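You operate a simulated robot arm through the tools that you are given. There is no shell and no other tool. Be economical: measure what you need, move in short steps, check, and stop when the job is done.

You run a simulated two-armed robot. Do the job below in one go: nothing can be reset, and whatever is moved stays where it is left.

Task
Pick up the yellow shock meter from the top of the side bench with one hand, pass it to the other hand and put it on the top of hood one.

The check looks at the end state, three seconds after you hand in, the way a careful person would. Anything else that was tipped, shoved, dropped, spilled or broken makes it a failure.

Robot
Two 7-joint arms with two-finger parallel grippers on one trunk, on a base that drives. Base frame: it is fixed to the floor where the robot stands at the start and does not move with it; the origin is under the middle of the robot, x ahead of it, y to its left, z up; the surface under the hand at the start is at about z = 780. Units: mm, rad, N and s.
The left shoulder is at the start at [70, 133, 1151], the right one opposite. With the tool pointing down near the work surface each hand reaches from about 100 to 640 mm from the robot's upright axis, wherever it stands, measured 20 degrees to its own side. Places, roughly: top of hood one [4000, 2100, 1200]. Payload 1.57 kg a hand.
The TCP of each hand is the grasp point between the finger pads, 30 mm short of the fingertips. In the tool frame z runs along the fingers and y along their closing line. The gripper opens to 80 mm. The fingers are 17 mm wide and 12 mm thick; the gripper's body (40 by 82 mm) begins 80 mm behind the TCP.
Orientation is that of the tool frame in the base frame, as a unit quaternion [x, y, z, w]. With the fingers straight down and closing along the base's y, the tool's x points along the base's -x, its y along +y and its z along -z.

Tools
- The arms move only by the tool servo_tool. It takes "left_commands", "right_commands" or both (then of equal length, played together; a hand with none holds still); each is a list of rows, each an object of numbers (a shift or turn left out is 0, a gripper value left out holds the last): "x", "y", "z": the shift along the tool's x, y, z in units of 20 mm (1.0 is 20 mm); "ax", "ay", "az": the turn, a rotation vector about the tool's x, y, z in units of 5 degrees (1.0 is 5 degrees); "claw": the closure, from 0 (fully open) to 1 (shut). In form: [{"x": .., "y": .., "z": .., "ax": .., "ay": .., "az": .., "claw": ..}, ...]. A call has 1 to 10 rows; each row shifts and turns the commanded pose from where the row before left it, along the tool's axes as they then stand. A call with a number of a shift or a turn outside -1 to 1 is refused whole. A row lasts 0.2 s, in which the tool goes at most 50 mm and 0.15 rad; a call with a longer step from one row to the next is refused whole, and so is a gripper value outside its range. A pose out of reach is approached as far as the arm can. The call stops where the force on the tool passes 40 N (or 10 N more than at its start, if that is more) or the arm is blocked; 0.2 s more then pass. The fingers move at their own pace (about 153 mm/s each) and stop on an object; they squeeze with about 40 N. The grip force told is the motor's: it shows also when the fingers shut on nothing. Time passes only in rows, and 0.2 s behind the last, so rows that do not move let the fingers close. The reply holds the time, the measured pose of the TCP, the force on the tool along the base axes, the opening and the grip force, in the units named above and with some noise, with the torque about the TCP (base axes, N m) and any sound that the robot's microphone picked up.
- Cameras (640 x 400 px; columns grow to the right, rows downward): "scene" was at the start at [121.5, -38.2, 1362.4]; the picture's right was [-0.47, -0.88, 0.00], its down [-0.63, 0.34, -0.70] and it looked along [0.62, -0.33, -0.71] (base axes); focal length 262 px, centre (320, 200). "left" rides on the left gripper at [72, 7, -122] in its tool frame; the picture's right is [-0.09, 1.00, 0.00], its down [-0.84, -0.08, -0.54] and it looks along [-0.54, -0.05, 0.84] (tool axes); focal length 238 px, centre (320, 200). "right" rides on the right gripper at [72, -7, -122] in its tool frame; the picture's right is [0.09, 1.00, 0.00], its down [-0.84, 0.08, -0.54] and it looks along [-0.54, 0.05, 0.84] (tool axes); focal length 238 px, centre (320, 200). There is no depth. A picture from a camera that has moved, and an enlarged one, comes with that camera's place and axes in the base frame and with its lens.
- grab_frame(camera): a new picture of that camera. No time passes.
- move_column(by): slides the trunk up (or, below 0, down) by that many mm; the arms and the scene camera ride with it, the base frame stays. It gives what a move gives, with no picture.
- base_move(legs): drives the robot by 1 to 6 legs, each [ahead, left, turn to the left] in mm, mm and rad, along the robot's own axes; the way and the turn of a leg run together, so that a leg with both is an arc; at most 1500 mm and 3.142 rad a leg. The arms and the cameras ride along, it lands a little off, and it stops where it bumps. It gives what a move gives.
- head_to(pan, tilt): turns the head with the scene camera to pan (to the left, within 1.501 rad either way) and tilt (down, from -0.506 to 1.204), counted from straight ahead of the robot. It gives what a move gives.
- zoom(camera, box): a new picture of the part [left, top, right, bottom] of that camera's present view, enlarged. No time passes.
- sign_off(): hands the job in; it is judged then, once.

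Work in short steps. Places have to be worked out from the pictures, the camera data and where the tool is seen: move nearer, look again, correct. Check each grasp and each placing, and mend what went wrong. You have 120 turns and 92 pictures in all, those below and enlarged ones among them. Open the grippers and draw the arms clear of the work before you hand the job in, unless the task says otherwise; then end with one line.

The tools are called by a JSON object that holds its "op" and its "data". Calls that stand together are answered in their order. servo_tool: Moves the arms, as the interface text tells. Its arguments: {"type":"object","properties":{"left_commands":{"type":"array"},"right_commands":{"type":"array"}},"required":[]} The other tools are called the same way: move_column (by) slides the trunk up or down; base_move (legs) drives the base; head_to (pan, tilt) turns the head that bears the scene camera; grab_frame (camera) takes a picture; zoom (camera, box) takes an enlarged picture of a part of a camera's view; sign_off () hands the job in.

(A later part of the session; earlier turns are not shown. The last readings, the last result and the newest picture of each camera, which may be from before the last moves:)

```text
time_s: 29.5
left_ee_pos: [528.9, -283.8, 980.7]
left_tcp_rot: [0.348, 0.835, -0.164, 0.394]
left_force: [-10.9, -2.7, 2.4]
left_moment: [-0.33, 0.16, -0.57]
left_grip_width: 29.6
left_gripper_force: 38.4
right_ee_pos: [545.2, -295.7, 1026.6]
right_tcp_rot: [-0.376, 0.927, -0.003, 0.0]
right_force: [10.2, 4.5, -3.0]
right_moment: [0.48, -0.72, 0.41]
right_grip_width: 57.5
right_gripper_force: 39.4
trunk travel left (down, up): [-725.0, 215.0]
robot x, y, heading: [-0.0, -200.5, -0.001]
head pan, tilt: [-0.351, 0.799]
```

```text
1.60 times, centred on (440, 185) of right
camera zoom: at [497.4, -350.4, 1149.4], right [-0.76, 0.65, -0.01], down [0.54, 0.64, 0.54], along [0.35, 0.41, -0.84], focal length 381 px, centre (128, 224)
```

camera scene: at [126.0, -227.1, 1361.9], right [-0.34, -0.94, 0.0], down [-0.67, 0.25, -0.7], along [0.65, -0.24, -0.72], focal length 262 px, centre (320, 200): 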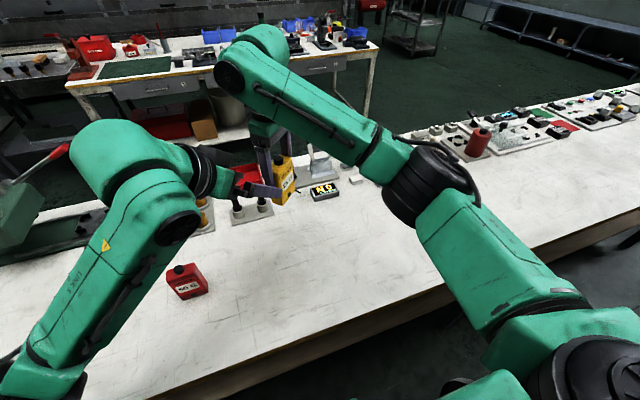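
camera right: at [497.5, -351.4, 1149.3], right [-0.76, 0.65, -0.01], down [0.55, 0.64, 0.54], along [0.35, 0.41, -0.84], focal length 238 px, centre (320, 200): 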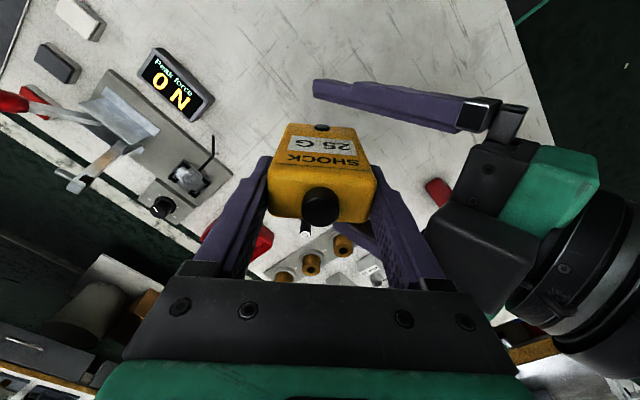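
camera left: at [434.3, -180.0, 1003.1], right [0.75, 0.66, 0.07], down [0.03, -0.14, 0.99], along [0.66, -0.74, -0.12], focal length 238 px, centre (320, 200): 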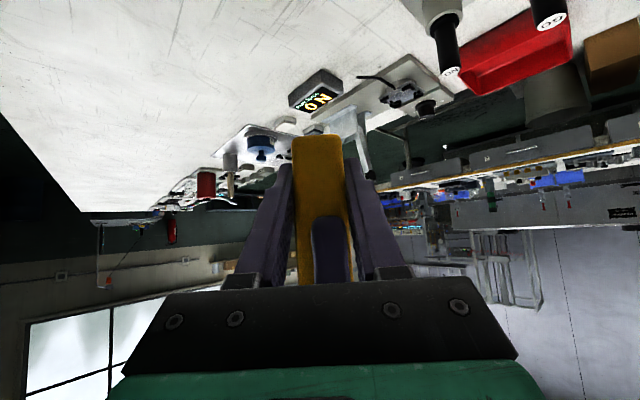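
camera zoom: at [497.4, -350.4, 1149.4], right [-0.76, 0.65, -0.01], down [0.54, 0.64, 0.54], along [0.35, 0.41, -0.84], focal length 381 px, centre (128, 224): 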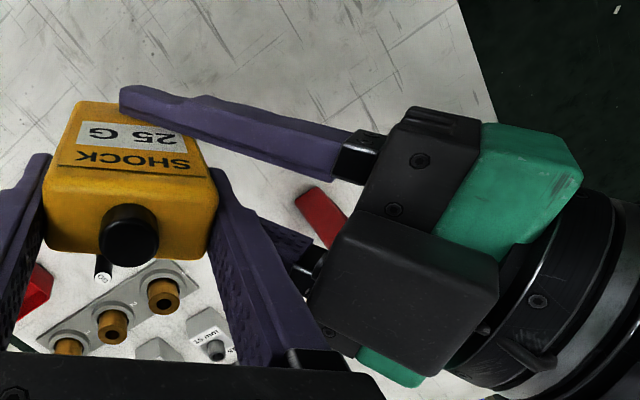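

The left holds it: 30 mm wide at 38 N. I open the right a little, then raise it straight up.

{"op": "servo_tool", "data": {"right_commands": [{"claw": 0.19}, {"claw": 0.19}, {"claw": 0.19}]}}

{"op": "grab_frame", "data": {"camera": "right"}}

```text
time_s: 30.3
left_ee_pos: [531.0, -283.0, 982.0]
left_tcp_rot: [0.347, 0.836, -0.161, 0.394]
left_force: [0.0, -0.7, 0.9]
left_moment: [0.05, 0.03, 0.0]
left_grip_width: 29.4
left_gripper_force: 39.1
right_ee_pos: [543.8, -295.9, 1027.5]
right_tcp_rot: [-0.376, 0.926, -0.003, -0.001]
right_force: [-0.1, -0.1, -0.3]
right_moment: [-0.01, -0.01, -0.01]
right_grip_width: 65.1
right_gripper_force: 0.1
trunk travel left (down, up): [-725.0, 215.0]
robot x, y, heading: [-1.8, -202.9, 0.004]
head pan, tilt: [-0.351, 0.799]
```

```text
51 pictures are left
camera right: at [497.4, -350.5, 1149.4], right [-0.76, 0.65, -0.01], down [0.55, 0.64, 0.54], along [0.35, 0.41, -0.84], focal length 238 px, centre (320, 200)
```

right: 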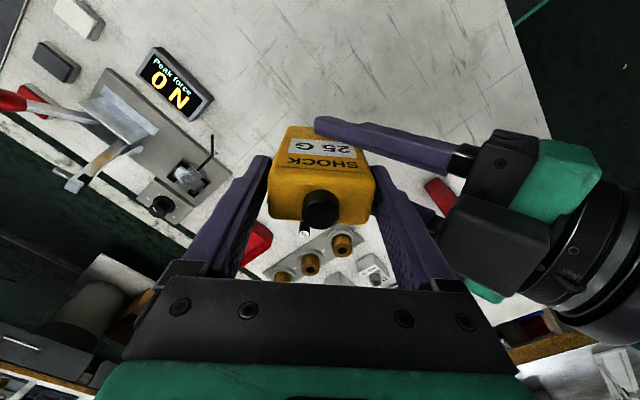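

{"op": "servo_tool", "data": {"right_commands": [{"z": -0.5}, {"z": -0.7}, {"z": -1}, {"z": -1}, {"z": -1}, {"z": -1}, {"z": -0.5}, {}]}}

{"op": "grab_frame", "data": {"camera": "scene"}}

```text
time_s: 32.1
left_ee_pos: [530.9, -282.8, 981.5]
left_tcp_rot: [0.348, 0.835, -0.163, 0.394]
left_force: [0.6, -0.4, -0.1]
left_moment: [0.01, 0.02, -0.01]
left_grip_width: 29.2
left_gripper_force: 39.1
right_ee_pos: [542.8, -295.3, 1141.2]
right_tcp_rot: [-0.376, 0.927, -0.003, -0.001]
right_force: [-0.7, 0.5, 0.4]
right_moment: [0.02, -0.01, 0.01]
right_grip_width: 64.7
right_gripper_force: 0.0
trunk travel left (down, up): [-725.0, 215.0]
robot x, y, heading: [0.4, -200.0, -0.002]
head pan, tilt: [-0.351, 0.799]
```

```text
50 pictures are left
camera scene: at [126.4, -228.0, 1361.9], right [-0.34, -0.94, 0.0], down [-0.67, 0.25, -0.7], along [0.65, -0.24, -0.72], focal length 262 px, centre (320, 200)
```

scene: 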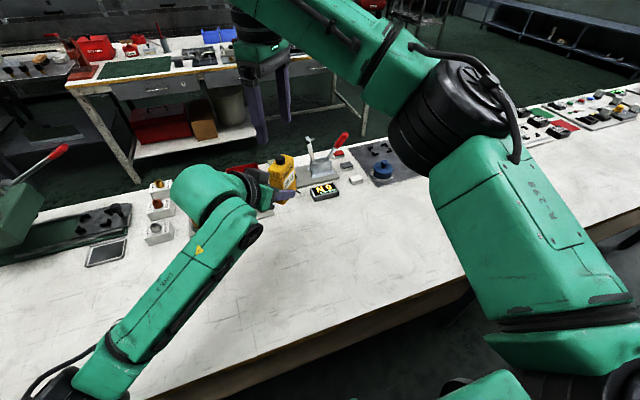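

Handover done and the meter is upright in the left hand. I move the left hand sideways away from the right while the right unwinds its yaw.

{"op": "servo_tool", "data": {"left_commands": [{"x": 0.454, "y": 0.707, "z": -0.542}, {"x": 0.454, "y": 0.707, "z": -0.542}, {"x": 0.454, "y": 0.707, "z": -0.542}, {"x": 0.454, "y": 0.707, "z": -0.542}, {"x": 0.454, "y": 0.707, "z": -0.542}, {"x": 0.454, "y": 0.707, "z": -0.542}, {"x": 0.454, "y": 0.707, "z": -0.542}, {"x": 0.454, "y": 0.707, "z": -0.542}, {}, {}], "right_commands": [{"az": 1}, {"az": 1}, {"az": 1}, {"az": 1}, {"az": 1}, {"az": 1}, {"az": 1}, {"az": 1}, {"az": 0.8}, {}]}}

{"op": "servo_tool", "data": {"left_commands": [{"ax": -0.766, "az": -0.643}, {"ax": -0.766, "az": -0.643}, {"ax": -0.766, "az": -0.643}, {"ax": -0.766, "az": -0.643}, {"ax": -0.766, "az": -0.643}, {"ax": -0.766, "az": -0.643}, {"ax": -0.766, "az": -0.643}, {"ax": -0.766, "az": -0.643}, {"ax": -0.766, "az": -0.643}, {}], "right_commands": [{"x": 1, "y": -1}, {"x": 1, "y": -1}, {"x": 1, "y": -1}, {"x": 1, "y": -1}, {"x": 1, "y": -1}, {"x": 1, "y": -1}, {"x": 1, "y": -1}, {"x": 0.5, "y": -1}, {"y": -1}, {}]}}

{"op": "grab_frame", "data": {"camera": "scene"}}

```text
time_s: 34.3
left_ee_pos: [529.3, -121.3, 980.3]
left_tcp_rot: [0.346, 0.836, -0.162, 0.393]
left_force: [0.5, -0.6, -0.3]
left_moment: [0.03, 0.0, -0.01]
left_grip_width: 29.4
left_gripper_force: 38.8
right_ee_pos: [543.6, -294.4, 1142.2]
right_tcp_rot: [-0.001, 1.0, -0.004, 0.001]
right_force: [-0.4, -0.3, -1.0]
right_moment: [-0.01, -0.02, -0.01]
right_grip_width: 64.9
right_gripper_force: 0.0
trunk travel left (down, up): [-725.0, 215.0]
robot x, y, heading: [-4.5, -200.1, 0.001]
head pan, tilt: [-0.351, 0.799]
```

```text
time_s: 36.5
left_ee_pos: [529.3, -122.5, 981.4]
left_tcp_rot: [-0.002, 0.905, -0.001, 0.426]
left_force: [-0.4, -0.1, -0.2]
left_moment: [0.01, 0.02, -0.02]
left_grip_width: 29.2
left_gripper_force: 39.0
right_ee_pos: [396.6, -474.4, 1140.9]
right_tcp_rot: [-0.001, 1.0, -0.004, 0.001]
right_force: [0.7, 0.4, 0.1]
right_moment: [-0.02, -0.02, 0.02]
right_grip_width: 65.0
right_gripper_force: 0.3
trunk travel left (down, up): [-725.0, 215.0]
robot x, y, heading: [2.3, -197.1, -0.001]
head pan, tilt: [-0.351, 0.799]
```

```text
49 pictures are left
camera scene: at [126.2, -227.1, 1361.9], right [-0.34, -0.94, 0.0], down [-0.67, 0.25, -0.7], along [0.65, -0.24, -0.72], focal length 262 px, centre (320, 200)
```

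scene: 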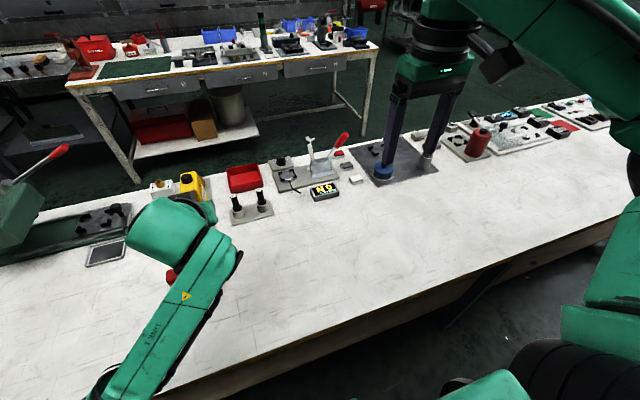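

Raising the trunk for height, then surveying the surroundings for the route.

{"op": "move_column", "data": {"by": 215}}

{"op": "head_to", "data": {"pan": 0.0, "tilt": 0.3}}

{"op": "grab_frame", "data": {"camera": "scene"}}

{"op": "head_to", "data": {"pan": 1.1, "tilt": 0.4}}

{"op": "grab_frame", "data": {"camera": "scene"}}

{"op": "head_to", "data": {"pan": -1.1, "tilt": 0.4}}

{"op": "grab_frame", "data": {"camera": "scene"}}

```text
time_s: 38.8
left_ee_pos: [529.2, -123.0, 1194.3]
left_tcp_rot: [0.0, 0.905, -0.002, 0.426]
left_force: [0.2, 0.0, -1.1]
left_moment: [-0.03, 0.02, -0.01]
left_grip_width: 29.4
left_gripper_force: 38.6
right_ee_pos: [396.4, -474.7, 1357.5]
right_tcp_rot: [-0.002, 1.0, -0.003, 0.0]
right_force: [0.5, 0.1, -0.1]
right_moment: [0.02, 0.01, 0.02]
right_grip_width: 64.7
right_gripper_force: 0.0
trunk travel left (down, up): [-940.0, 0.0]
robot x, y, heading: [-2.9, -200.3, -0.002]
head pan, tilt: [-0.351, 0.799]
```

```text
time_s: 39.7
left_ee_pos: [530.0, -123.0, 1195.8]
left_tcp_rot: [0.0, 0.905, -0.002, 0.426]
left_force: [0.0, -0.2, -1.3]
left_moment: [0.01, 0.04, 0.01]
left_grip_width: 29.4
left_gripper_force: 38.9
right_ee_pos: [395.8, -475.0, 1357.2]
right_tcp_rot: [-0.002, 1.0, -0.004, 0.001]
right_force: [1.1, 0.3, -0.4]
right_moment: [-0.01, 0.01, 0.0]
right_grip_width: 64.9
right_gripper_force: 0.1
trunk travel left (down, up): [-940.0, 0.0]
robot x, y, heading: [-0.9, -205.0, -0.003]
head pan, tilt: [0.0, 0.3]
```

```text
48 pictures are left
camera scene: at [143.8, -200.1, 1621.2], right [0.0, -1.0, 0.0], down [-0.3, 0.0, -0.95], along [0.95, 0.0, -0.3], focal length 262 px, centre (320, 200)
```

scene: 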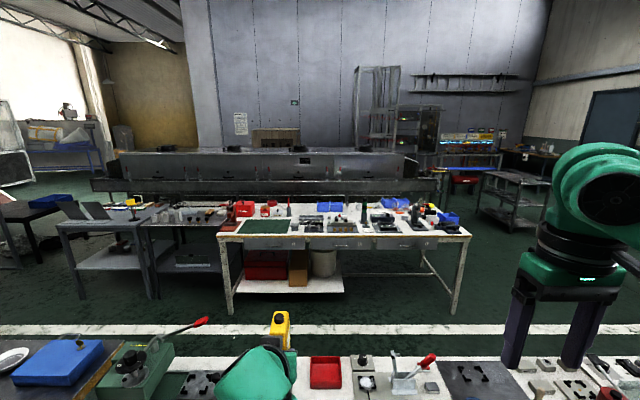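

```text
time_s: 41.0
left_ee_pos: [529.3, -124.0, 1196.3]
left_tcp_rot: [-0.001, 0.905, -0.001, 0.425]
left_force: [-0.4, 0.5, -0.7]
left_moment: [0.03, 0.03, 0.0]
left_grip_width: 29.5
left_gripper_force: 38.7
right_ee_pos: [397.0, -474.8, 1356.5]
right_tcp_rot: [-0.002, 1.0, -0.004, 0.001]
right_force: [0.0, 0.8, -0.4]
right_moment: [-0.02, 0.01, -0.01]
right_grip_width: 64.7
right_gripper_force: 0.0
trunk travel left (down, up): [-940.0, 0.0]
robot x, y, heading: [-1.2, -193.6, -0.002]
head pan, tilt: [1.1, 0.4]
```

```text
47 pictures are left
camera scene: at [92.6, -117.6, 1612.0], right [0.89, -0.45, 0.0], down [-0.18, -0.35, -0.92], along [0.42, 0.82, -0.39], focal length 262 px, centre (320, 200)
```

scene: 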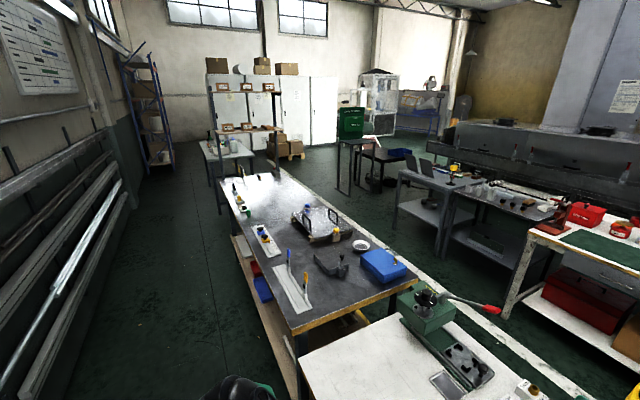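

```text
time_s: 43.1
left_ee_pos: [529.4, -123.8, 1195.7]
left_tcp_rot: [-0.001, 0.905, -0.001, 0.425]
left_force: [-0.4, 0.7, -1.4]
left_moment: [-0.01, 0.04, 0.04]
left_grip_width: 29.4
left_gripper_force: 38.7
right_ee_pos: [396.3, -474.3, 1356.9]
right_tcp_rot: [-0.002, 1.0, -0.003, 0.001]
right_force: [0.1, 0.4, 0.3]
right_moment: [0.0, -0.02, 0.02]
right_grip_width: 64.9
right_gripper_force: 0.1
trunk travel left (down, up): [-940.0, 0.0]
robot x, y, heading: [-2.7, -198.8, 0.002]
head pan, tilt: [-1.1, 0.4]
```

```text
46 pictures are left
camera scene: at [92.7, -282.6, 1612.0], right [-0.89, -0.46, 0.0], down [-0.18, 0.35, -0.92], along [0.42, -0.82, -0.39], focal length 262 px, centre (320, 200)
```

scene: 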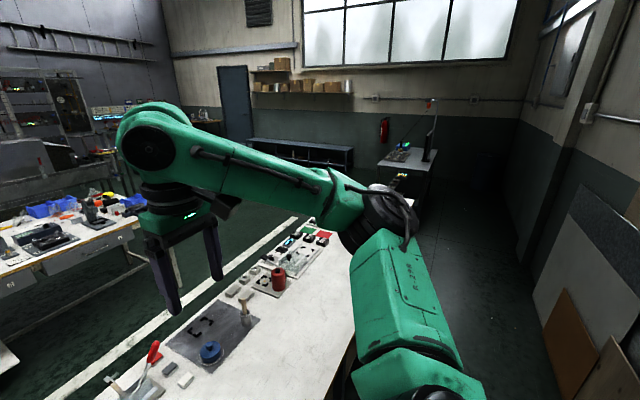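

I have a rough map. Our bench spans x 280–910 and ends near y -1900, an aisle runs at x 910–1950, and the tables in front of the hoods end near y 2170. I go round the right end, with the hands held above everything, starting with a small back-off and a strafe to the right.

{"op": "base_move", "data": {"legs": [[-150, 0, 0], [0, -1200, 0]]}}

{"op": "head_to", "data": {"pan": -0.8, "tilt": 0.5}}

{"op": "grab_frame", "data": {"camera": "scene"}}

```text
time_s: 50.2
left_ee_pos: [376.5, -1331.9, 1195.3]
left_tcp_rot: [0.004, 0.905, -0.004, 0.426]
left_force: [-0.5, 0.5, -0.5]
left_moment: [0.0, 0.03, 0.01]
left_grip_width: 29.4
left_gripper_force: 38.4
right_ee_pos: [241.5, -1682.5, 1357.0]
right_tcp_rot: [0.002, 1.0, -0.003, 0.001]
right_force: [-0.1, 0.1, 0.7]
right_moment: [0.0, -0.01, -0.03]
right_grip_width: 65.1
right_gripper_force: 0.0
trunk travel left (down, up): [-940.0, 0.0]
robot x, y, heading: [-156.3, -1403.6, -0.003]
head pan, tilt: [-1.1, 0.4]
```

```text
time_s: 51.0
left_ee_pos: [376.8, -1332.8, 1196.8]
left_tcp_rot: [0.003, 0.905, -0.004, 0.426]
left_force: [0.0, -0.2, -1.1]
left_moment: [-0.01, 0.01, 0.02]
left_grip_width: 29.3
left_gripper_force: 38.9
right_ee_pos: [241.9, -1683.6, 1356.6]
right_tcp_rot: [0.002, 1.0, -0.004, 0.0]
right_force: [0.1, 1.0, -0.4]
right_moment: [0.0, 0.0, 0.0]
right_grip_width: 64.6
right_gripper_force: 0.1
trunk travel left (down, up): [-940.0, 0.0]
robot x, y, heading: [-157.0, -1405.6, -0.008]
head pan, tilt: [-0.799, 0.499]
```

```text
45 pictures are left
camera scene: at [-39.6, -1471.9, 1602.9], right [-0.72, -0.69, 0.0], down [-0.33, 0.35, -0.88], along [0.61, -0.63, -0.48], focal length 262 px, centre (320, 200)
```

scene: 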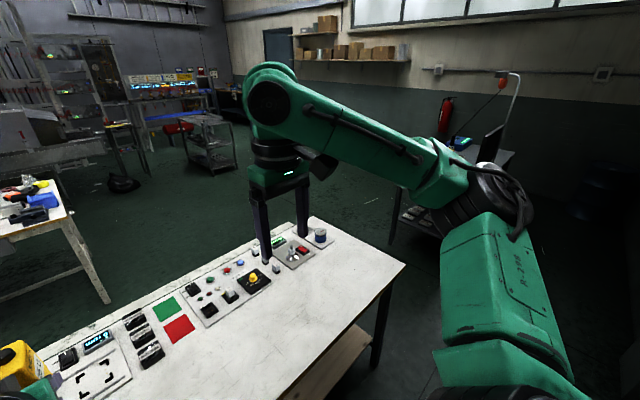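

The bench ends at y≈-2380, with a desk beyond at y≈-3430, so I strafe to y≈-2830 in the middle of the gap.

{"op": "base_move", "data": {"legs": [[0, -1425, 0]]}}

{"op": "head_to", "data": {"pan": -0.3, "tilt": 0.5}}

{"op": "grab_frame", "data": {"camera": "scene"}}

```text
time_s: 58.1
left_ee_pos: [365.0, -2781.7, 1195.5]
left_tcp_rot: [0.003, 0.905, -0.004, 0.425]
left_force: [0.2, 0.8, -1.1]
left_moment: [-0.03, 0.01, 0.02]
left_grip_width: 29.4
left_gripper_force: 39.0
right_ee_pos: [228.3, -3130.5, 1358.0]
right_tcp_rot: [0.004, 1.0, -0.004, 0.001]
right_force: [0.1, 0.0, 0.2]
right_moment: [-0.01, 0.0, -0.01]
right_grip_width: 64.4
right_gripper_force: 0.1
trunk travel left (down, up): [-940.0, 0.0]
robot x, y, heading: [-166.0, -2850.8, -0.01]
head pan, tilt: [-0.799, 0.499]
```

```text
time_s: 59.1
left_ee_pos: [364.8, -2781.5, 1197.1]
left_tcp_rot: [0.006, 0.905, -0.004, 0.426]
left_force: [0.1, 0.1, -1.6]
left_moment: [-0.01, 0.01, -0.01]
left_grip_width: 29.4
left_gripper_force: 39.1
right_ee_pos: [229.1, -3131.5, 1356.7]
right_tcp_rot: [0.004, 1.0, -0.004, 0.0]
right_force: [0.1, 0.7, -0.3]
right_moment: [-0.03, 0.01, -0.04]
right_grip_width: 64.7
right_gripper_force: 0.0
trunk travel left (down, up): [-940.0, 0.0]
robot x, y, heading: [-162.3, -2852.9, -0.01]
head pan, tilt: [-0.3, 0.499]
```

```text
44 pictures are left
camera scene: at [-27.9, -2881.7, 1602.9], right [-0.31, -0.95, 0.0], down [-0.46, 0.15, -0.88], along [0.84, -0.27, -0.48], focal length 262 px, centre (320, 200)
```

scene: 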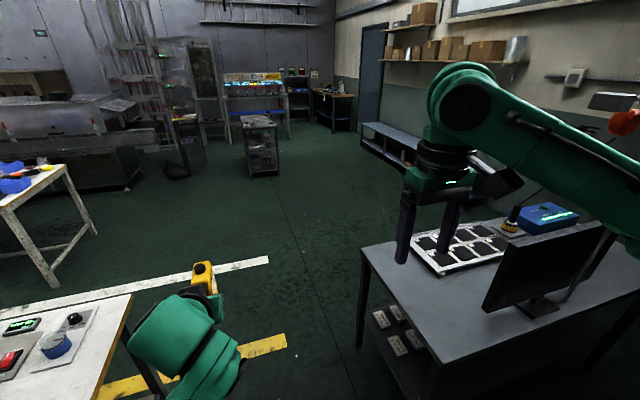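

The way ahead is open and the lamp and monitor are outside the right elbow's sweep. I drive forward into the aisle and turn left.

{"op": "base_move", "data": {"legs": [[1500, 60, 0], [100, 0, 0], [0, 0, 1.58]]}}

{"op": "head_to", "data": {"pan": 0, "tilt": 0.45}}

{"op": "grab_frame", "data": {"camera": "scene"}}

```text
refused: leg 1 is longer than a leg can be; nothing moved
```

```text
time_s: 59.9
left_ee_pos: [365.1, -2781.6, 1195.9]
left_tcp_rot: [0.005, 0.905, -0.004, 0.426]
left_force: [-0.9, 0.4, -2.2]
left_moment: [-0.03, 0.04, 0.03]
left_grip_width: 29.1
left_gripper_force: 39.7
right_ee_pos: [229.2, -3131.8, 1357.6]
right_tcp_rot: [0.003, 1.0, -0.003, 0.001]
right_force: [0.2, 0.3, -0.2]
right_moment: [0.02, -0.04, 0.05]
right_grip_width: 64.7
right_gripper_force: 0.1
trunk travel left (down, up): [-940.0, 0.0]
robot x, y, heading: [-163.0, -2853.4, -0.006]
head pan, tilt: [0.0, 0.45]
```

```text
43 pictures are left
camera scene: at [-22.6, -2854.5, 1607.3], right [-0.01, -1.0, 0.0], down [-0.44, 0.0, -0.9], along [0.9, -0.01, -0.44], focal length 262 px, centre (320, 200)
```

scene: 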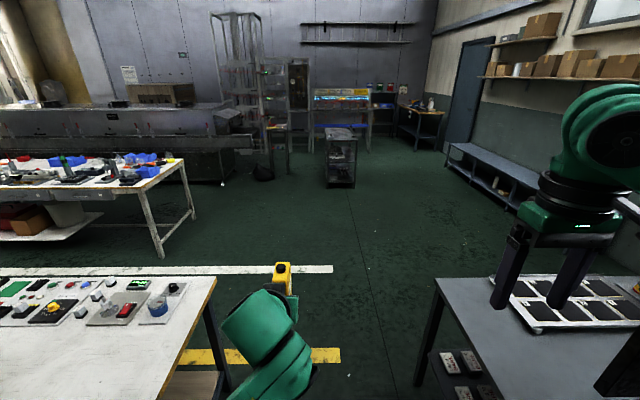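

The leg was slightly too long, so I split it.

{"op": "base_move", "data": {"legs": [[1400, 60, 0], [200, 0, 0]]}}

{"op": "head_to", "data": {"pan": 0.7, "tilt": 0.35}}

{"op": "grab_frame", "data": {"camera": "scene"}}

```text
time_s: 68.0
left_ee_pos: [1946.3, -2755.4, 1198.5]
left_tcp_rot: [0.01, 0.904, -0.006, 0.428]
left_force: [-0.1, 0.6, -0.5]
left_moment: [-0.01, 0.01, 0.0]
left_grip_width: 29.5
left_gripper_force: 39.1
right_ee_pos: [1804.6, -3104.3, 1359.3]
right_tcp_rot: [0.009, 1.0, -0.004, 0.003]
right_force: [-0.9, -0.2, 0.2]
right_moment: [-0.02, -0.04, -0.01]
right_grip_width: 64.8
right_gripper_force: 0.0
trunk travel left (down, up): [-940.0, 0.0]
robot x, y, heading: [1421.5, -2822.0, -0.027]
head pan, tilt: [0.0, 0.45]
```

```text
time_s: 69.1
left_ee_pos: [1950.1, -2757.2, 1195.5]
left_tcp_rot: [0.011, 0.905, -0.007, 0.426]
left_force: [-0.4, 0.7, -1.8]
left_moment: [-0.02, 0.0, -0.03]
left_grip_width: 29.3
left_gripper_force: 39.6
right_ee_pos: [1810.6, -3104.4, 1357.0]
right_tcp_rot: [0.01, 1.0, -0.004, 0.001]
right_force: [0.6, 0.2, -0.2]
right_moment: [0.02, -0.01, -0.02]
right_grip_width: 64.7
right_gripper_force: 0.1
trunk travel left (down, up): [-940.0, 0.0]
robot x, y, heading: [1421.8, -2820.3, -0.022]
head pan, tilt: [0.7, 0.351]
```

```text
42 pictures are left
camera scene: at [1543.2, -2763.7, 1616.5], right [0.63, -0.78, 0.0], down [-0.27, -0.21, -0.94], along [0.73, 0.59, -0.34], focal length 262 px, centre (320, 200)
```

scene: 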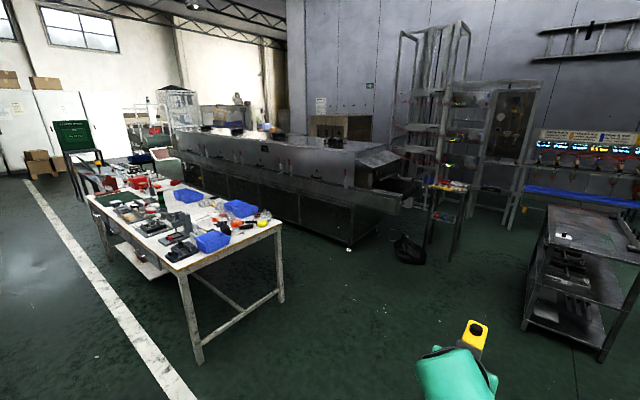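

There is a wide aisle between the tables (back edge x≈2770) and the hood line (front x≈3900). I raise the left hand 120 mm for hood clearance, then drive round into that aisle.

{"op": "servo_tool", "data": {"left_commands": [{"x": -0.766, "z": -0.643}, {"x": -0.766, "z": -0.643}, {"x": -0.766, "z": -0.643}, {"x": -0.766, "z": -0.643}, {"x": -0.766, "z": -0.643}, {"x": -0.766, "z": -0.643}, {}]}}

{"op": "base_move", "data": {"legs": [[0, 0, 0.022], [1000, 300, 0], [830, 500, 0]]}}

{"op": "head_to", "data": {"pan": 0.9, "tilt": 0.4}}

{"op": "grab_frame", "data": {"camera": "scene"}}

```text
time_s: 70.7
left_ee_pos: [1949.6, -2756.6, 1315.8]
left_tcp_rot: [0.01, 0.905, -0.007, 0.425]
left_force: [-0.4, 0.6, -0.4]
left_moment: [0.03, 0.05, -0.03]
left_grip_width: 29.6
left_gripper_force: 39.4
right_ee_pos: [1809.5, -3103.9, 1356.1]
right_tcp_rot: [0.009, 1.0, -0.003, 0.001]
right_force: [-0.1, 0.0, 0.1]
right_moment: [-0.02, 0.01, -0.01]
right_grip_width: 64.6
right_gripper_force: 0.0
trunk travel left (down, up): [-940.0, 0.0]
robot x, y, heading: [1421.6, -2819.3, -0.03]
head pan, tilt: [0.7, 0.351]
```

```text
time_s: 81.2
left_ee_pos: [3809.5, -1938.6, 1315.1]
left_tcp_rot: [0.0, 0.905, -0.002, 0.426]
left_force: [-0.6, -1.2, -0.2]
left_moment: [-0.01, 0.07, -0.01]
left_grip_width: 29.1
left_gripper_force: 38.8
right_ee_pos: [3678.4, -2289.7, 1356.8]
right_tcp_rot: [-0.001, 1.0, -0.002, 0.0]
right_force: [0.6, -0.1, -0.5]
right_moment: [0.02, -0.01, 0.01]
right_grip_width: 64.6
right_gripper_force: 0.1
trunk travel left (down, up): [-940.0, 0.0]
robot x, y, heading: [3285.4, -2013.0, -0.001]
head pan, tilt: [0.7, 0.351]
```

```text
time_s: 81.9
left_ee_pos: [3812.3, -1938.7, 1316.2]
left_tcp_rot: [0.001, 0.905, -0.002, 0.426]
left_force: [-0.2, 0.6, -1.8]
left_moment: [0.06, 0.03, -0.01]
left_grip_width: 29.2
left_gripper_force: 39.0
right_ee_pos: [3678.1, -2289.2, 1356.4]
right_tcp_rot: [-0.001, 1.0, -0.003, 0.001]
right_force: [-0.4, 0.4, -0.3]
right_moment: [-0.04, 0.01, 0.0]
right_grip_width: 64.9
right_gripper_force: 0.1
trunk travel left (down, up): [-940.0, 0.0]
robot x, y, heading: [3285.2, -2012.3, 0.003]
head pan, tilt: [0.901, 0.4]
```

```text
41 pictures are left
camera scene: at [3390.5, -1942.1, 1612.0], right [0.78, -0.62, 0.0], down [-0.24, -0.3, -0.92], along [0.57, 0.72, -0.39], focal length 262 px, centre (320, 200)
```

scene: 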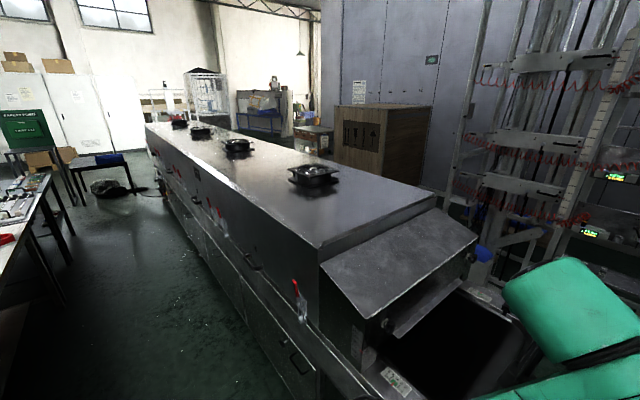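

The hood tops are at z≈1200, with the front edge at x≈3780 and a fan in the middle of each. Hood one is the far one, at y≈1550–2550. I strafe left along the aisle.

{"op": "base_move", "data": {"legs": [[0, 1250, 0], [0, 1250, 0]]}}

{"op": "grab_frame", "data": {"camera": "scene"}}

```text
time_s: 94.0
left_ee_pos: [3778.1, 552.3, 1315.2]
left_tcp_rot: [-0.007, 0.905, 0.002, 0.426]
left_force: [-0.7, -0.6, -1.3]
left_moment: [-0.04, 0.04, 0.04]
left_grip_width: 29.3
left_gripper_force: 39.2
right_ee_pos: [3651.3, 199.1, 1357.6]
right_tcp_rot: [-0.009, 1.0, -0.003, 0.001]
right_force: [-0.2, 0.1, 0.1]
right_moment: [0.02, 0.05, -0.01]
right_grip_width: 64.8
right_gripper_force: 0.0
trunk travel left (down, up): [-940.0, 0.0]
robot x, y, heading: [3247.6, 465.3, 0.013]
head pan, tilt: [0.901, 0.4]
```

```text
40 pictures are left
camera scene: at [3357.5, 542.2, 1612.1], right [0.79, -0.61, 0.0], down [-0.24, -0.31, -0.92], along [0.56, 0.73, -0.39], focal length 262 px, centre (320, 200)
```

scene: 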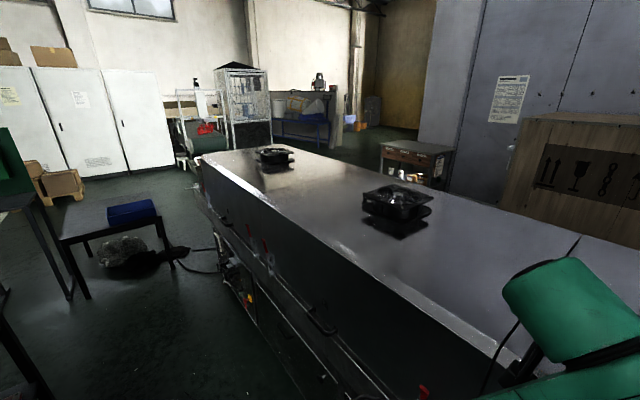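

Fan one is at about (4080, 1970), and hood one's front strip is clear. I continue to y≈1800.

{"op": "base_move", "data": {"legs": [[0, 0, -0.013], [20, 1320, 0]]}}

{"op": "head_to", "data": {"pan": 0.15, "tilt": 0.75}}

{"op": "grab_frame", "data": {"camera": "scene"}}

{"op": "grab_frame", "data": {"camera": "left"}}

```text
time_s: 101.0
left_ee_pos: [3812.9, 1843.2, 1315.2]
left_tcp_rot: [0.009, 0.904, -0.006, 0.426]
left_force: [-0.2, -1.1, -1.0]
left_moment: [0.01, 0.03, -0.01]
left_grip_width: 29.2
left_gripper_force: 39.5
right_ee_pos: [3673.0, 1494.6, 1356.4]
right_tcp_rot: [0.008, 1.0, -0.002, 0.001]
right_force: [-0.3, 0.0, 0.1]
right_moment: [0.01, -0.02, -0.01]
right_grip_width: 64.7
right_gripper_force: 0.0
trunk travel left (down, up): [-940.0, 0.0]
robot x, y, heading: [3286.6, 1776.2, -0.024]
head pan, tilt: [0.901, 0.4]
```

```text
time_s: 102.0
left_ee_pos: [3813.5, 1844.0, 1315.6]
left_tcp_rot: [0.008, 0.904, -0.006, 0.426]
left_force: [-0.9, 0.0, -0.4]
left_moment: [-0.01, 0.03, -0.01]
left_grip_width: 29.8
left_gripper_force: 38.9
right_ee_pos: [3673.7, 1495.1, 1355.5]
right_tcp_rot: [0.008, 1.0, -0.003, 0.001]
right_force: [0.1, -0.1, -0.5]
right_moment: [0.0, -0.01, 0.0]
right_grip_width: 64.7
right_gripper_force: 0.1
trunk travel left (down, up): [-940.0, 0.0]
robot x, y, heading: [3286.1, 1781.2, -0.019]
head pan, tilt: [0.15, 0.75]
```

```text
39 pictures are left
camera scene: at [3415.2, 1787.9, 1580.9], right [0.13, -0.99, 0.0], down [-0.68, -0.09, -0.73], along [0.73, 0.1, -0.68], focal length 262 px, centre (320, 200)
```

scene: 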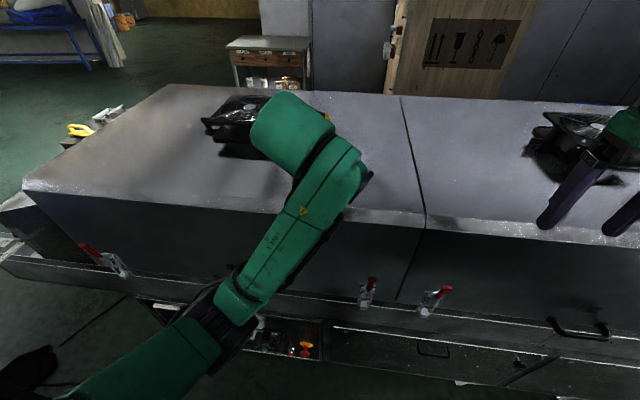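

```text
38 pictures are left
camera left: at [3672.2, 1853.8, 1337.1], right [0.08, 0.99, 0.07], down [0.11, -0.08, 0.99], along [0.99, -0.07, -0.12], focal length 238 px, centre (320, 200)
```

left: 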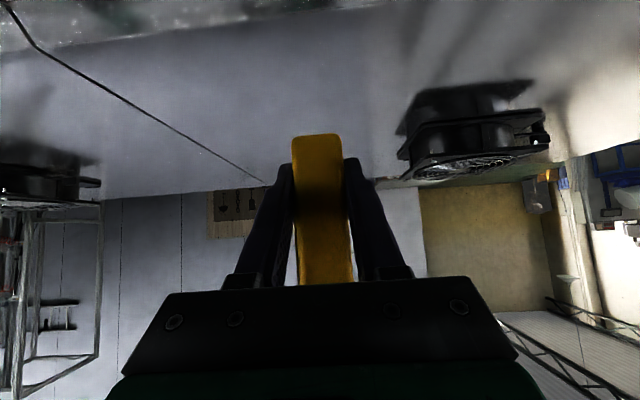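

The seam to hood two is at y≈1630, the front edge at x≈3800, and the fan at about x 3960+, y 1960+. I'll place at about (3910, 1868), so I move the hand forward 80 mm and left 24 mm.

{"op": "servo_tool", "data": {"left_commands": [{"x": -0.64, "z": 0.77, "y": 0.3}, {"x": -0.64, "z": 0.77, "y": 0.3}, {"x": -0.64, "z": 0.77, "y": 0.3}, {"x": -0.64, "z": 0.77, "y": 0.3}, {}]}}

{"op": "servo_tool", "data": {"left_commands": [{"x": 0.77, "z": 0.64}, {"x": 0.77, "z": 0.64}, {"x": 0.385, "z": 0.32}, {}]}}

{"op": "grab_frame", "data": {"camera": "left"}}

{"op": "grab_frame", "data": {"camera": "scene"}}

```text
time_s: 103.2
left_ee_pos: [3893.2, 1866.0, 1315.1]
left_tcp_rot: [0.009, 0.905, -0.006, 0.426]
left_force: [0.2, -0.5, -0.9]
left_moment: [0.01, 0.04, 0.04]
left_grip_width: 29.5
left_gripper_force: 39.1
right_ee_pos: [3674.3, 1495.8, 1357.9]
right_tcp_rot: [0.008, 1.0, -0.003, 0.001]
right_force: [0.6, -0.2, -0.8]
right_moment: [0.02, 0.0, 0.02]
right_grip_width: 64.8
right_gripper_force: 0.1
trunk travel left (down, up): [-940.0, 0.0]
robot x, y, heading: [3285.8, 1777.7, -0.02]
head pan, tilt: [0.15, 0.75]
```

```text
time_s: 104.2
left_ee_pos: [3893.7, 1866.2, 1264.7]
left_tcp_rot: [0.009, 0.905, -0.007, 0.426]
left_force: [-0.7, 0.0, -1.3]
left_moment: [0.0, 0.04, 0.02]
left_grip_width: 29.5
left_gripper_force: 38.9
right_ee_pos: [3673.7, 1495.5, 1357.9]
right_tcp_rot: [0.008, 1.0, -0.003, 0.001]
right_force: [-0.4, 0.0, -0.9]
right_moment: [-0.02, -0.02, -0.01]
right_grip_width: 64.7
right_gripper_force: 0.1
trunk travel left (down, up): [-940.0, 0.0]
robot x, y, heading: [3280.1, 1779.4, -0.015]
head pan, tilt: [0.15, 0.75]
```

```text
37 pictures are left
camera left: at [3753.2, 1875.5, 1286.7], right [0.08, 0.99, 0.07], down [0.11, -0.08, 0.99], along [0.99, -0.07, -0.12], focal length 238 px, centre (320, 200)
```

left: 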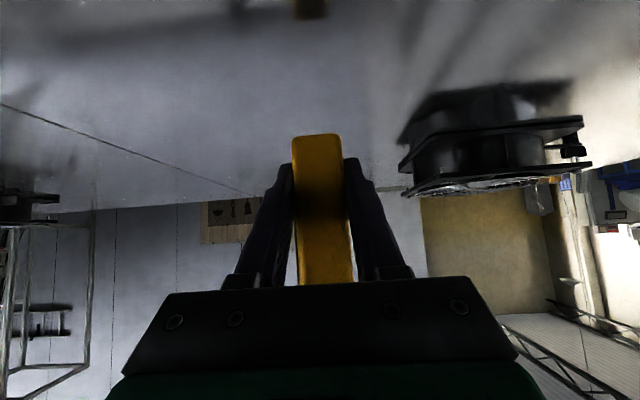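

```text
36 pictures are left
camera scene: at [3415.4, 1787.8, 1580.9], right [0.13, -0.99, 0.0], down [-0.68, -0.09, -0.73], along [0.72, 0.1, -0.68], focal length 262 px, centre (320, 200)
```

scene: 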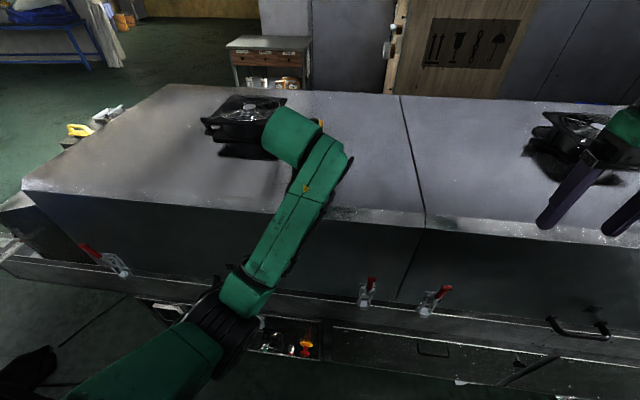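

The meter's reflection puts the hood surface at z≈1197, about 36 mm below the meter. I lower 28 mm, then go in small steps watching the force.

{"op": "servo_tool", "data": {"left_commands": [{"x": 0.54, "z": 0.45}, {"x": 0.54, "z": 0.45}, {}]}}

{"op": "zoom", "data": {"camera": "left", "box": [240, 40, 400, 140]}}

```text
time_s: 105.0
left_ee_pos: [3894.1, 1866.1, 1235.7]
left_tcp_rot: [0.01, 0.905, -0.006, 0.426]
left_force: [0.5, -0.6, 0.2]
left_moment: [-0.04, 0.03, -0.03]
left_grip_width: 29.5
left_gripper_force: 38.9
right_ee_pos: [3674.0, 1495.0, 1356.2]
right_tcp_rot: [0.008, 1.0, -0.004, 0.001]
right_force: [-0.5, 0.4, -0.1]
right_moment: [0.0, -0.01, 0.04]
right_grip_width: 64.6
right_gripper_force: 0.1
trunk travel left (down, up): [-940.0, 0.0]
robot x, y, heading: [3279.4, 1776.0, -0.02]
head pan, tilt: [0.15, 0.75]
```

```text
4.00 times, centred on (320, 90) of left
camera zoom: at [3753.4, 1875.6, 1258.5], right [0.08, 0.99, 0.07], down [0.11, -0.08, 0.99], along [0.99, -0.07, -0.12], focal length 953 px, centre (320, 640)
```

zoom: 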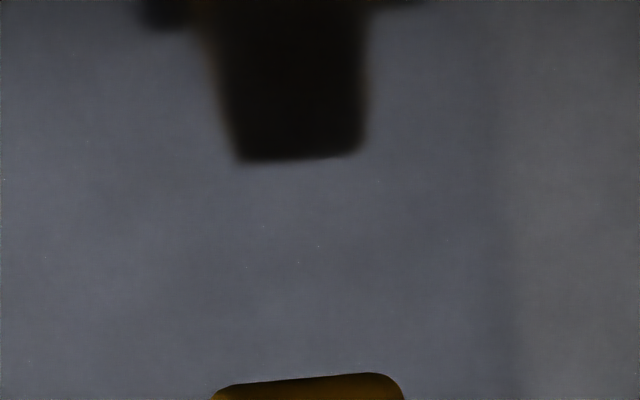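

About 15 mm of gap is left. I go down 10 mm in small steps, then feel for contact.

{"op": "servo_tool", "data": {"left_commands": [{"x": 0.077, "z": 0.064}, {"x": 0.077, "z": 0.064}, {"x": 0.077, "z": 0.064}, {"x": 0.077, "z": 0.064}, {"x": 0.077, "z": 0.064}, {}]}}

{"op": "zoom", "data": {"camera": "left", "box": [240, 40, 400, 140]}}

```text
time_s: 106.5
left_ee_pos: [3893.7, 1865.9, 1227.8]
left_tcp_rot: [0.009, 0.905, -0.007, 0.426]
left_force: [-0.1, 0.4, -0.2]
left_moment: [-0.01, 0.0, 0.0]
left_grip_width: 29.5
left_gripper_force: 39.3
right_ee_pos: [3674.8, 1495.2, 1357.2]
right_tcp_rot: [0.009, 1.0, -0.003, 0.001]
right_force: [-0.9, 0.4, -0.6]
right_moment: [0.0, 0.0, 0.01]
right_grip_width: 65.2
right_gripper_force: 0.1
trunk travel left (down, up): [-940.0, 0.0]
robot x, y, heading: [3282.7, 1776.2, -0.019]
head pan, tilt: [0.15, 0.75]
```

```text
4.00 times, centred on (320, 90) of left
camera zoom: at [3753.3, 1875.7, 1248.9], right [0.08, 0.99, 0.07], down [0.11, -0.08, 0.99], along [0.99, -0.07, -0.12], focal length 953 px, centre (320, 640)
```

zoom: 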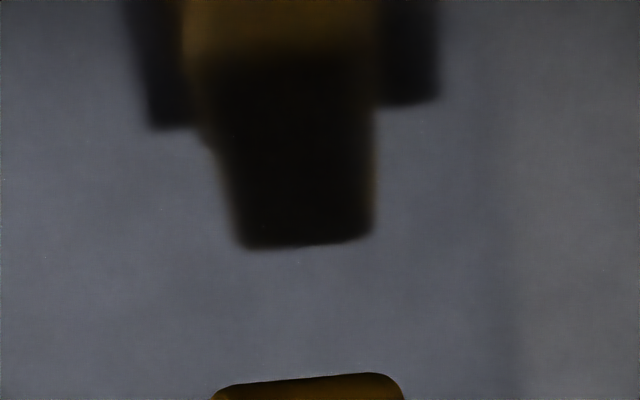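

Reading the reflection's near edge, the gap may be nearer 20 mm. I keep lowering in small steps.

{"op": "servo_tool", "data": {"left_commands": [{"x": 0.077, "z": 0.064}, {"x": 0.077, "z": 0.064}, {"x": 0.077, "z": 0.064}, {"x": 0.077, "z": 0.064}, {"x": 0.077, "z": 0.064}, {"x": 0.077, "z": 0.064}, {"x": 0.077, "z": 0.064}, {}]}}

{"op": "zoom", "data": {"camera": "left", "box": [240, 40, 400, 140]}}

```text
time_s: 108.2
left_ee_pos: [3894.3, 1866.1, 1213.6]
left_tcp_rot: [0.009, 0.905, -0.006, 0.426]
left_force: [0.5, 0.0, -1.3]
left_moment: [0.01, 0.03, -0.03]
left_grip_width: 29.5
left_gripper_force: 38.3
right_ee_pos: [3672.5, 1495.6, 1356.7]
right_tcp_rot: [0.008, 1.0, -0.004, 0.001]
right_force: [0.5, 0.0, 0.5]
right_moment: [0.03, 0.0, 0.04]
right_grip_width: 64.9
right_gripper_force: 0.1
trunk travel left (down, up): [-940.0, 0.0]
robot x, y, heading: [3282.2, 1780.6, -0.018]
head pan, tilt: [0.15, 0.75]
```

```text
4.00 times, centred on (320, 90) of left
camera zoom: at [3753.8, 1875.6, 1234.7], right [0.08, 0.99, 0.07], down [0.11, -0.08, 0.99], along [0.99, -0.07, -0.12], focal length 953 px, centre (320, 640)
```

zoom: 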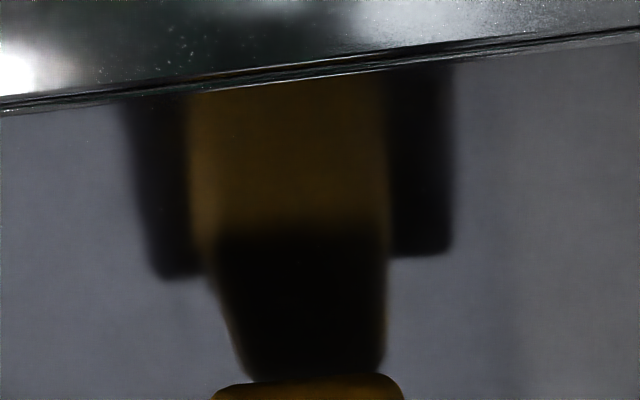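

By the same measure about 11 mm is left. Down 8 mm more.

{"op": "servo_tool", "data": {"left_commands": [{"x": 0.077, "z": 0.064}, {"x": 0.077, "z": 0.064}, {"x": 0.077, "z": 0.064}, {"x": 0.077, "z": 0.064}, {}]}}

{"op": "zoom", "data": {"camera": "left", "box": [240, 40, 400, 140]}}

{"op": "zoom", "data": {"camera": "scene", "box": [200, 100, 400, 225]}}

```text
time_s: 109.5
left_ee_pos: [3893.8, 1866.2, 1204.7]
left_tcp_rot: [0.009, 0.905, -0.006, 0.426]
left_force: [-0.6, 1.1, -1.0]
left_moment: [-0.02, 0.04, 0.01]
left_grip_width: 29.6
left_gripper_force: 39.3
right_ee_pos: [3673.8, 1495.5, 1356.5]
right_tcp_rot: [0.008, 1.0, -0.004, 0.001]
right_force: [-0.9, 0.3, 0.2]
right_moment: [-0.01, 0.02, 0.02]
right_grip_width: 64.9
right_gripper_force: 0.1
trunk travel left (down, up): [-940.0, 0.0]
robot x, y, heading: [3283.5, 1778.2, -0.021]
head pan, tilt: [0.15, 0.75]
```

```text
4.00 times, centred on (320, 90) of left
camera zoom: at [3754.4, 1875.8, 1226.6], right [0.08, 0.99, 0.07], down [0.11, -0.08, 0.99], along [0.99, -0.07, -0.12], focal length 953 px, centre (320, 640)
```

zoom: 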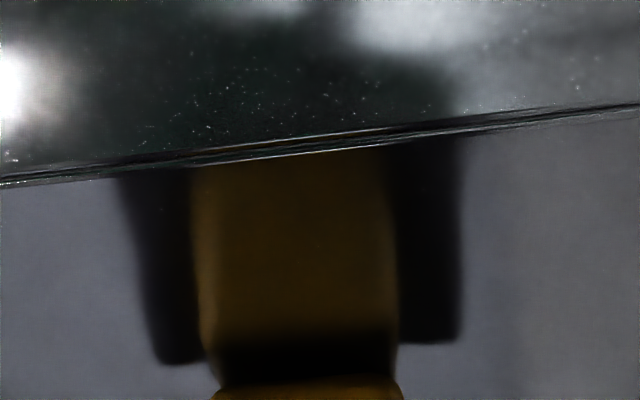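

```text
3.20 times, centred on (300, 162) of scene
camera zoom: at [3415.4, 1787.8, 1580.9], right [0.13, -0.99, 0.0], down [-0.68, -0.09, -0.73], along [0.72, 0.1, -0.68], focal length 838 px, centre (384, 320)
```

zoom: 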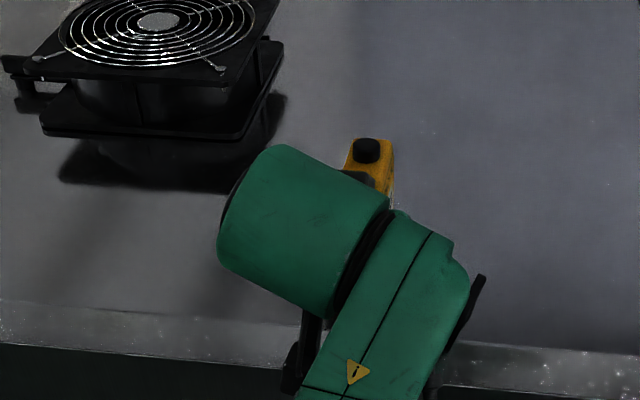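

About 4 mm remains. I step down 1 mm at a time and watch the force.

{"op": "servo_tool", "data": {"left_commands": [{"x": 0.0385, "z": 0.032}, {"x": 0.0385, "z": 0.032}, {"x": 0.0385, "z": 0.032}, {}]}}

{"op": "zoom", "data": {"camera": "left", "box": [240, 40, 400, 140]}}

```text
time_s: 110.5
left_ee_pos: [3893.6, 1866.7, 1203.6]
left_tcp_rot: [0.009, 0.905, -0.007, 0.426]
left_force: [2.1, 0.4, 3.2]
left_moment: [0.14, 0.04, -0.04]
left_grip_width: 29.4
left_gripper_force: 38.6
right_ee_pos: [3673.1, 1496.0, 1356.9]
right_tcp_rot: [0.008, 1.0, -0.003, 0.001]
right_force: [-0.3, 0.3, -0.7]
right_moment: [-0.01, 0.01, 0.0]
right_grip_width: 64.8
right_gripper_force: 0.1
trunk travel left (down, up): [-940.0, 0.0]
robot x, y, heading: [3283.6, 1775.8, -0.019]
head pan, tilt: [0.15, 0.75]
```

```text
4.00 times, centred on (320, 90) of left
camera zoom: at [3753.9, 1875.6, 1224.5], right [0.08, 0.99, 0.07], down [0.11, -0.08, 0.99], along [0.99, -0.07, -0.12], focal length 953 px, centre (320, 640)
```

zoom: 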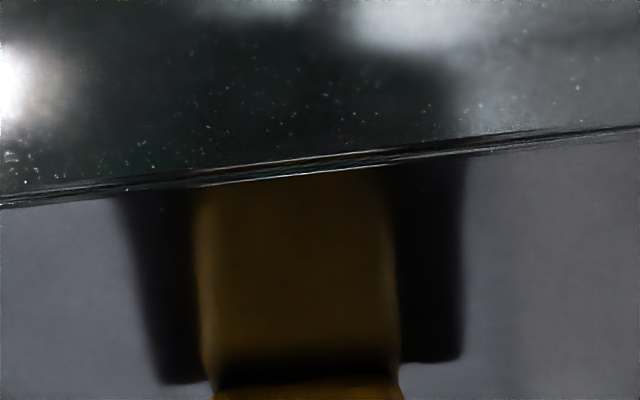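

Contact is starting at about 4 N. I press 1 mm more to seat it.

{"op": "servo_tool", "data": {"left_commands": [{"x": 0.0385, "z": 0.032}, {}, {}]}}

{"op": "zoom", "data": {"camera": "left", "box": [240, 90, 400, 290]}}

```text
time_s: 111.2
left_ee_pos: [3894.6, 1864.9, 1203.7]
left_tcp_rot: [0.009, 0.904, -0.006, 0.428]
left_force: [4.7, 1.1, 12.1]
left_moment: [0.12, -0.04, -0.01]
left_grip_width: 29.5
left_gripper_force: 39.6
right_ee_pos: [3673.8, 1495.5, 1356.6]
right_tcp_rot: [0.007, 1.0, -0.004, 0.0]
right_force: [0.3, -0.6, 0.1]
right_moment: [0.01, 0.02, 0.07]
right_grip_width: 64.9
right_gripper_force: 0.0
trunk travel left (down, up): [-940.0, 0.0]
robot x, y, heading: [3282.4, 1776.6, -0.018]
head pan, tilt: [0.15, 0.75]
```

```text
2.00 times, centred on (320, 190) of left
camera zoom: at [3753.3, 1875.5, 1224.2], right [0.08, 0.99, 0.07], down [0.11, -0.08, 0.99], along [0.99, -0.07, -0.12], focal length 477 px, centre (320, 220)
```

zoom: 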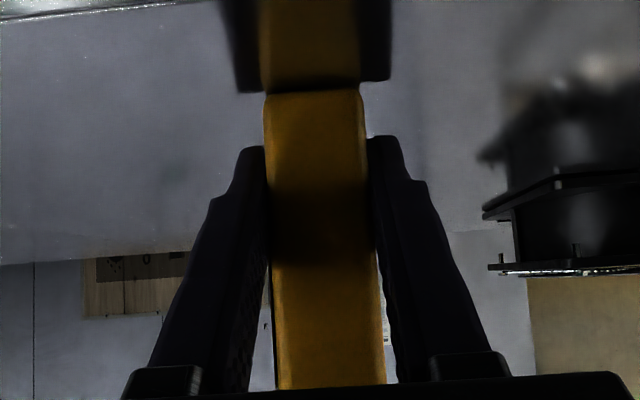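

Seated at 12 N. I ease up half a millimetre and open the left gripper.

{"op": "servo_tool", "data": {"left_commands": [{"x": -0.02, "z": -0.016}, {"claw": 0.55}, {"claw": 0.5}, {"claw": 0.3}, {"claw": 0.1}, {}]}}

{"op": "grab_frame", "data": {"camera": "left"}}

```text
time_s: 112.7
left_ee_pos: [3894.2, 1866.8, 1202.3]
left_tcp_rot: [0.009, 0.905, -0.006, 0.426]
left_force: [-0.3, 0.0, -0.8]
left_moment: [-0.03, -0.02, 0.02]
left_grip_width: 72.3
left_gripper_force: 0.0
right_ee_pos: [3673.6, 1494.7, 1357.9]
right_tcp_rot: [0.008, 1.0, -0.004, 0.001]
right_force: [0.0, 0.3, -0.1]
right_moment: [0.01, -0.02, 0.0]
right_grip_width: 65.0
right_gripper_force: 0.1
trunk travel left (down, up): [-940.0, 0.0]
robot x, y, heading: [3282.5, 1776.0, -0.017]
head pan, tilt: [0.15, 0.75]
```

```text
28 pictures are left
camera left: at [3754.0, 1875.7, 1224.0], right [0.08, 0.99, 0.07], down [0.11, -0.08, 0.99], along [0.99, -0.07, -0.12], focal length 238 px, centre (320, 200)
```

left: 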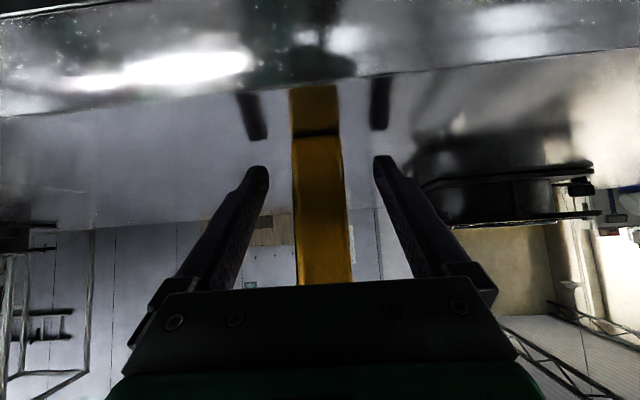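

The meter stands free. I withdraw along the fingers, up and back.

{"op": "servo_tool", "data": {"left_commands": [{"z": -0.5}, {"z": -1}, {"z": -1}, {"z": -1}, {"z": -1}, {"z": -1}, {"z": -1}, {}]}}

{"op": "base_move", "data": {"legs": [[-120, 0, 0]]}}

{"op": "grab_frame", "data": {"camera": "scene"}}

{"op": "grab_frame", "data": {"camera": "left"}}

```text
time_s: 114.5
left_ee_pos: [3796.9, 1877.6, 1283.9]
left_tcp_rot: [0.007, 0.904, 0.011, 0.426]
left_force: [0.1, -0.5, 0.9]
left_moment: [0.03, 0.01, 0.02]
left_grip_width: 71.9
left_gripper_force: 0.0
right_ee_pos: [3674.3, 1496.5, 1356.9]
right_tcp_rot: [0.008, 1.0, -0.003, 0.001]
right_force: [-0.3, -0.1, 1.1]
right_moment: [0.01, 0.02, 0.01]
right_grip_width: 64.8
right_gripper_force: 0.0
trunk travel left (down, up): [-940.0, 0.0]
robot x, y, heading: [3281.0, 1775.5, -0.023]
head pan, tilt: [0.15, 0.75]
```

```text
time_s: 115.7
left_ee_pos: [3682.4, 1878.7, 1282.5]
left_tcp_rot: [0.007, 0.904, 0.011, 0.426]
left_force: [0.6, -0.4, -0.5]
left_moment: [0.02, -0.03, -0.02]
left_grip_width: 71.9
left_gripper_force: 0.2
right_ee_pos: [3560.6, 1498.5, 1354.9]
right_tcp_rot: [0.009, 1.0, -0.004, -0.001]
right_force: [0.5, -0.2, -0.2]
right_moment: [-0.01, 0.03, 0.0]
right_grip_width: 64.6
right_gripper_force: 0.1
trunk travel left (down, up): [-940.0, 0.0]
robot x, y, heading: [3162.6, 1781.1, -0.016]
head pan, tilt: [0.15, 0.75]
```

```text
27 pictures are left
camera scene: at [3301.8, 1789.9, 1580.4], right [0.13, -0.99, 0.0], down [-0.68, -0.09, -0.73], along [0.72, 0.1, -0.68], focal length 262 px, centre (320, 200)
```

scene: 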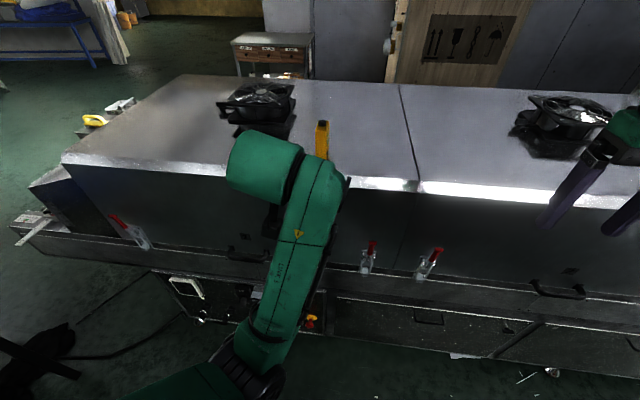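

```text
26 pictures are left
camera left: at [3541.2, 1886.6, 1304.6], right [0.06, 0.99, 0.1], down [0.11, -0.1, 0.99], along [0.99, -0.05, -0.12], focal length 238 px, centre (320, 200)
```

left: 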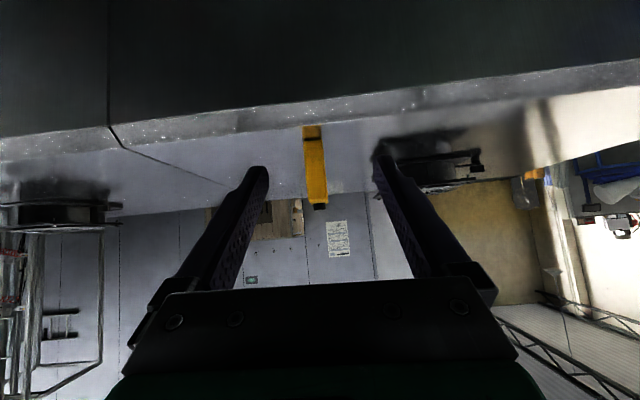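

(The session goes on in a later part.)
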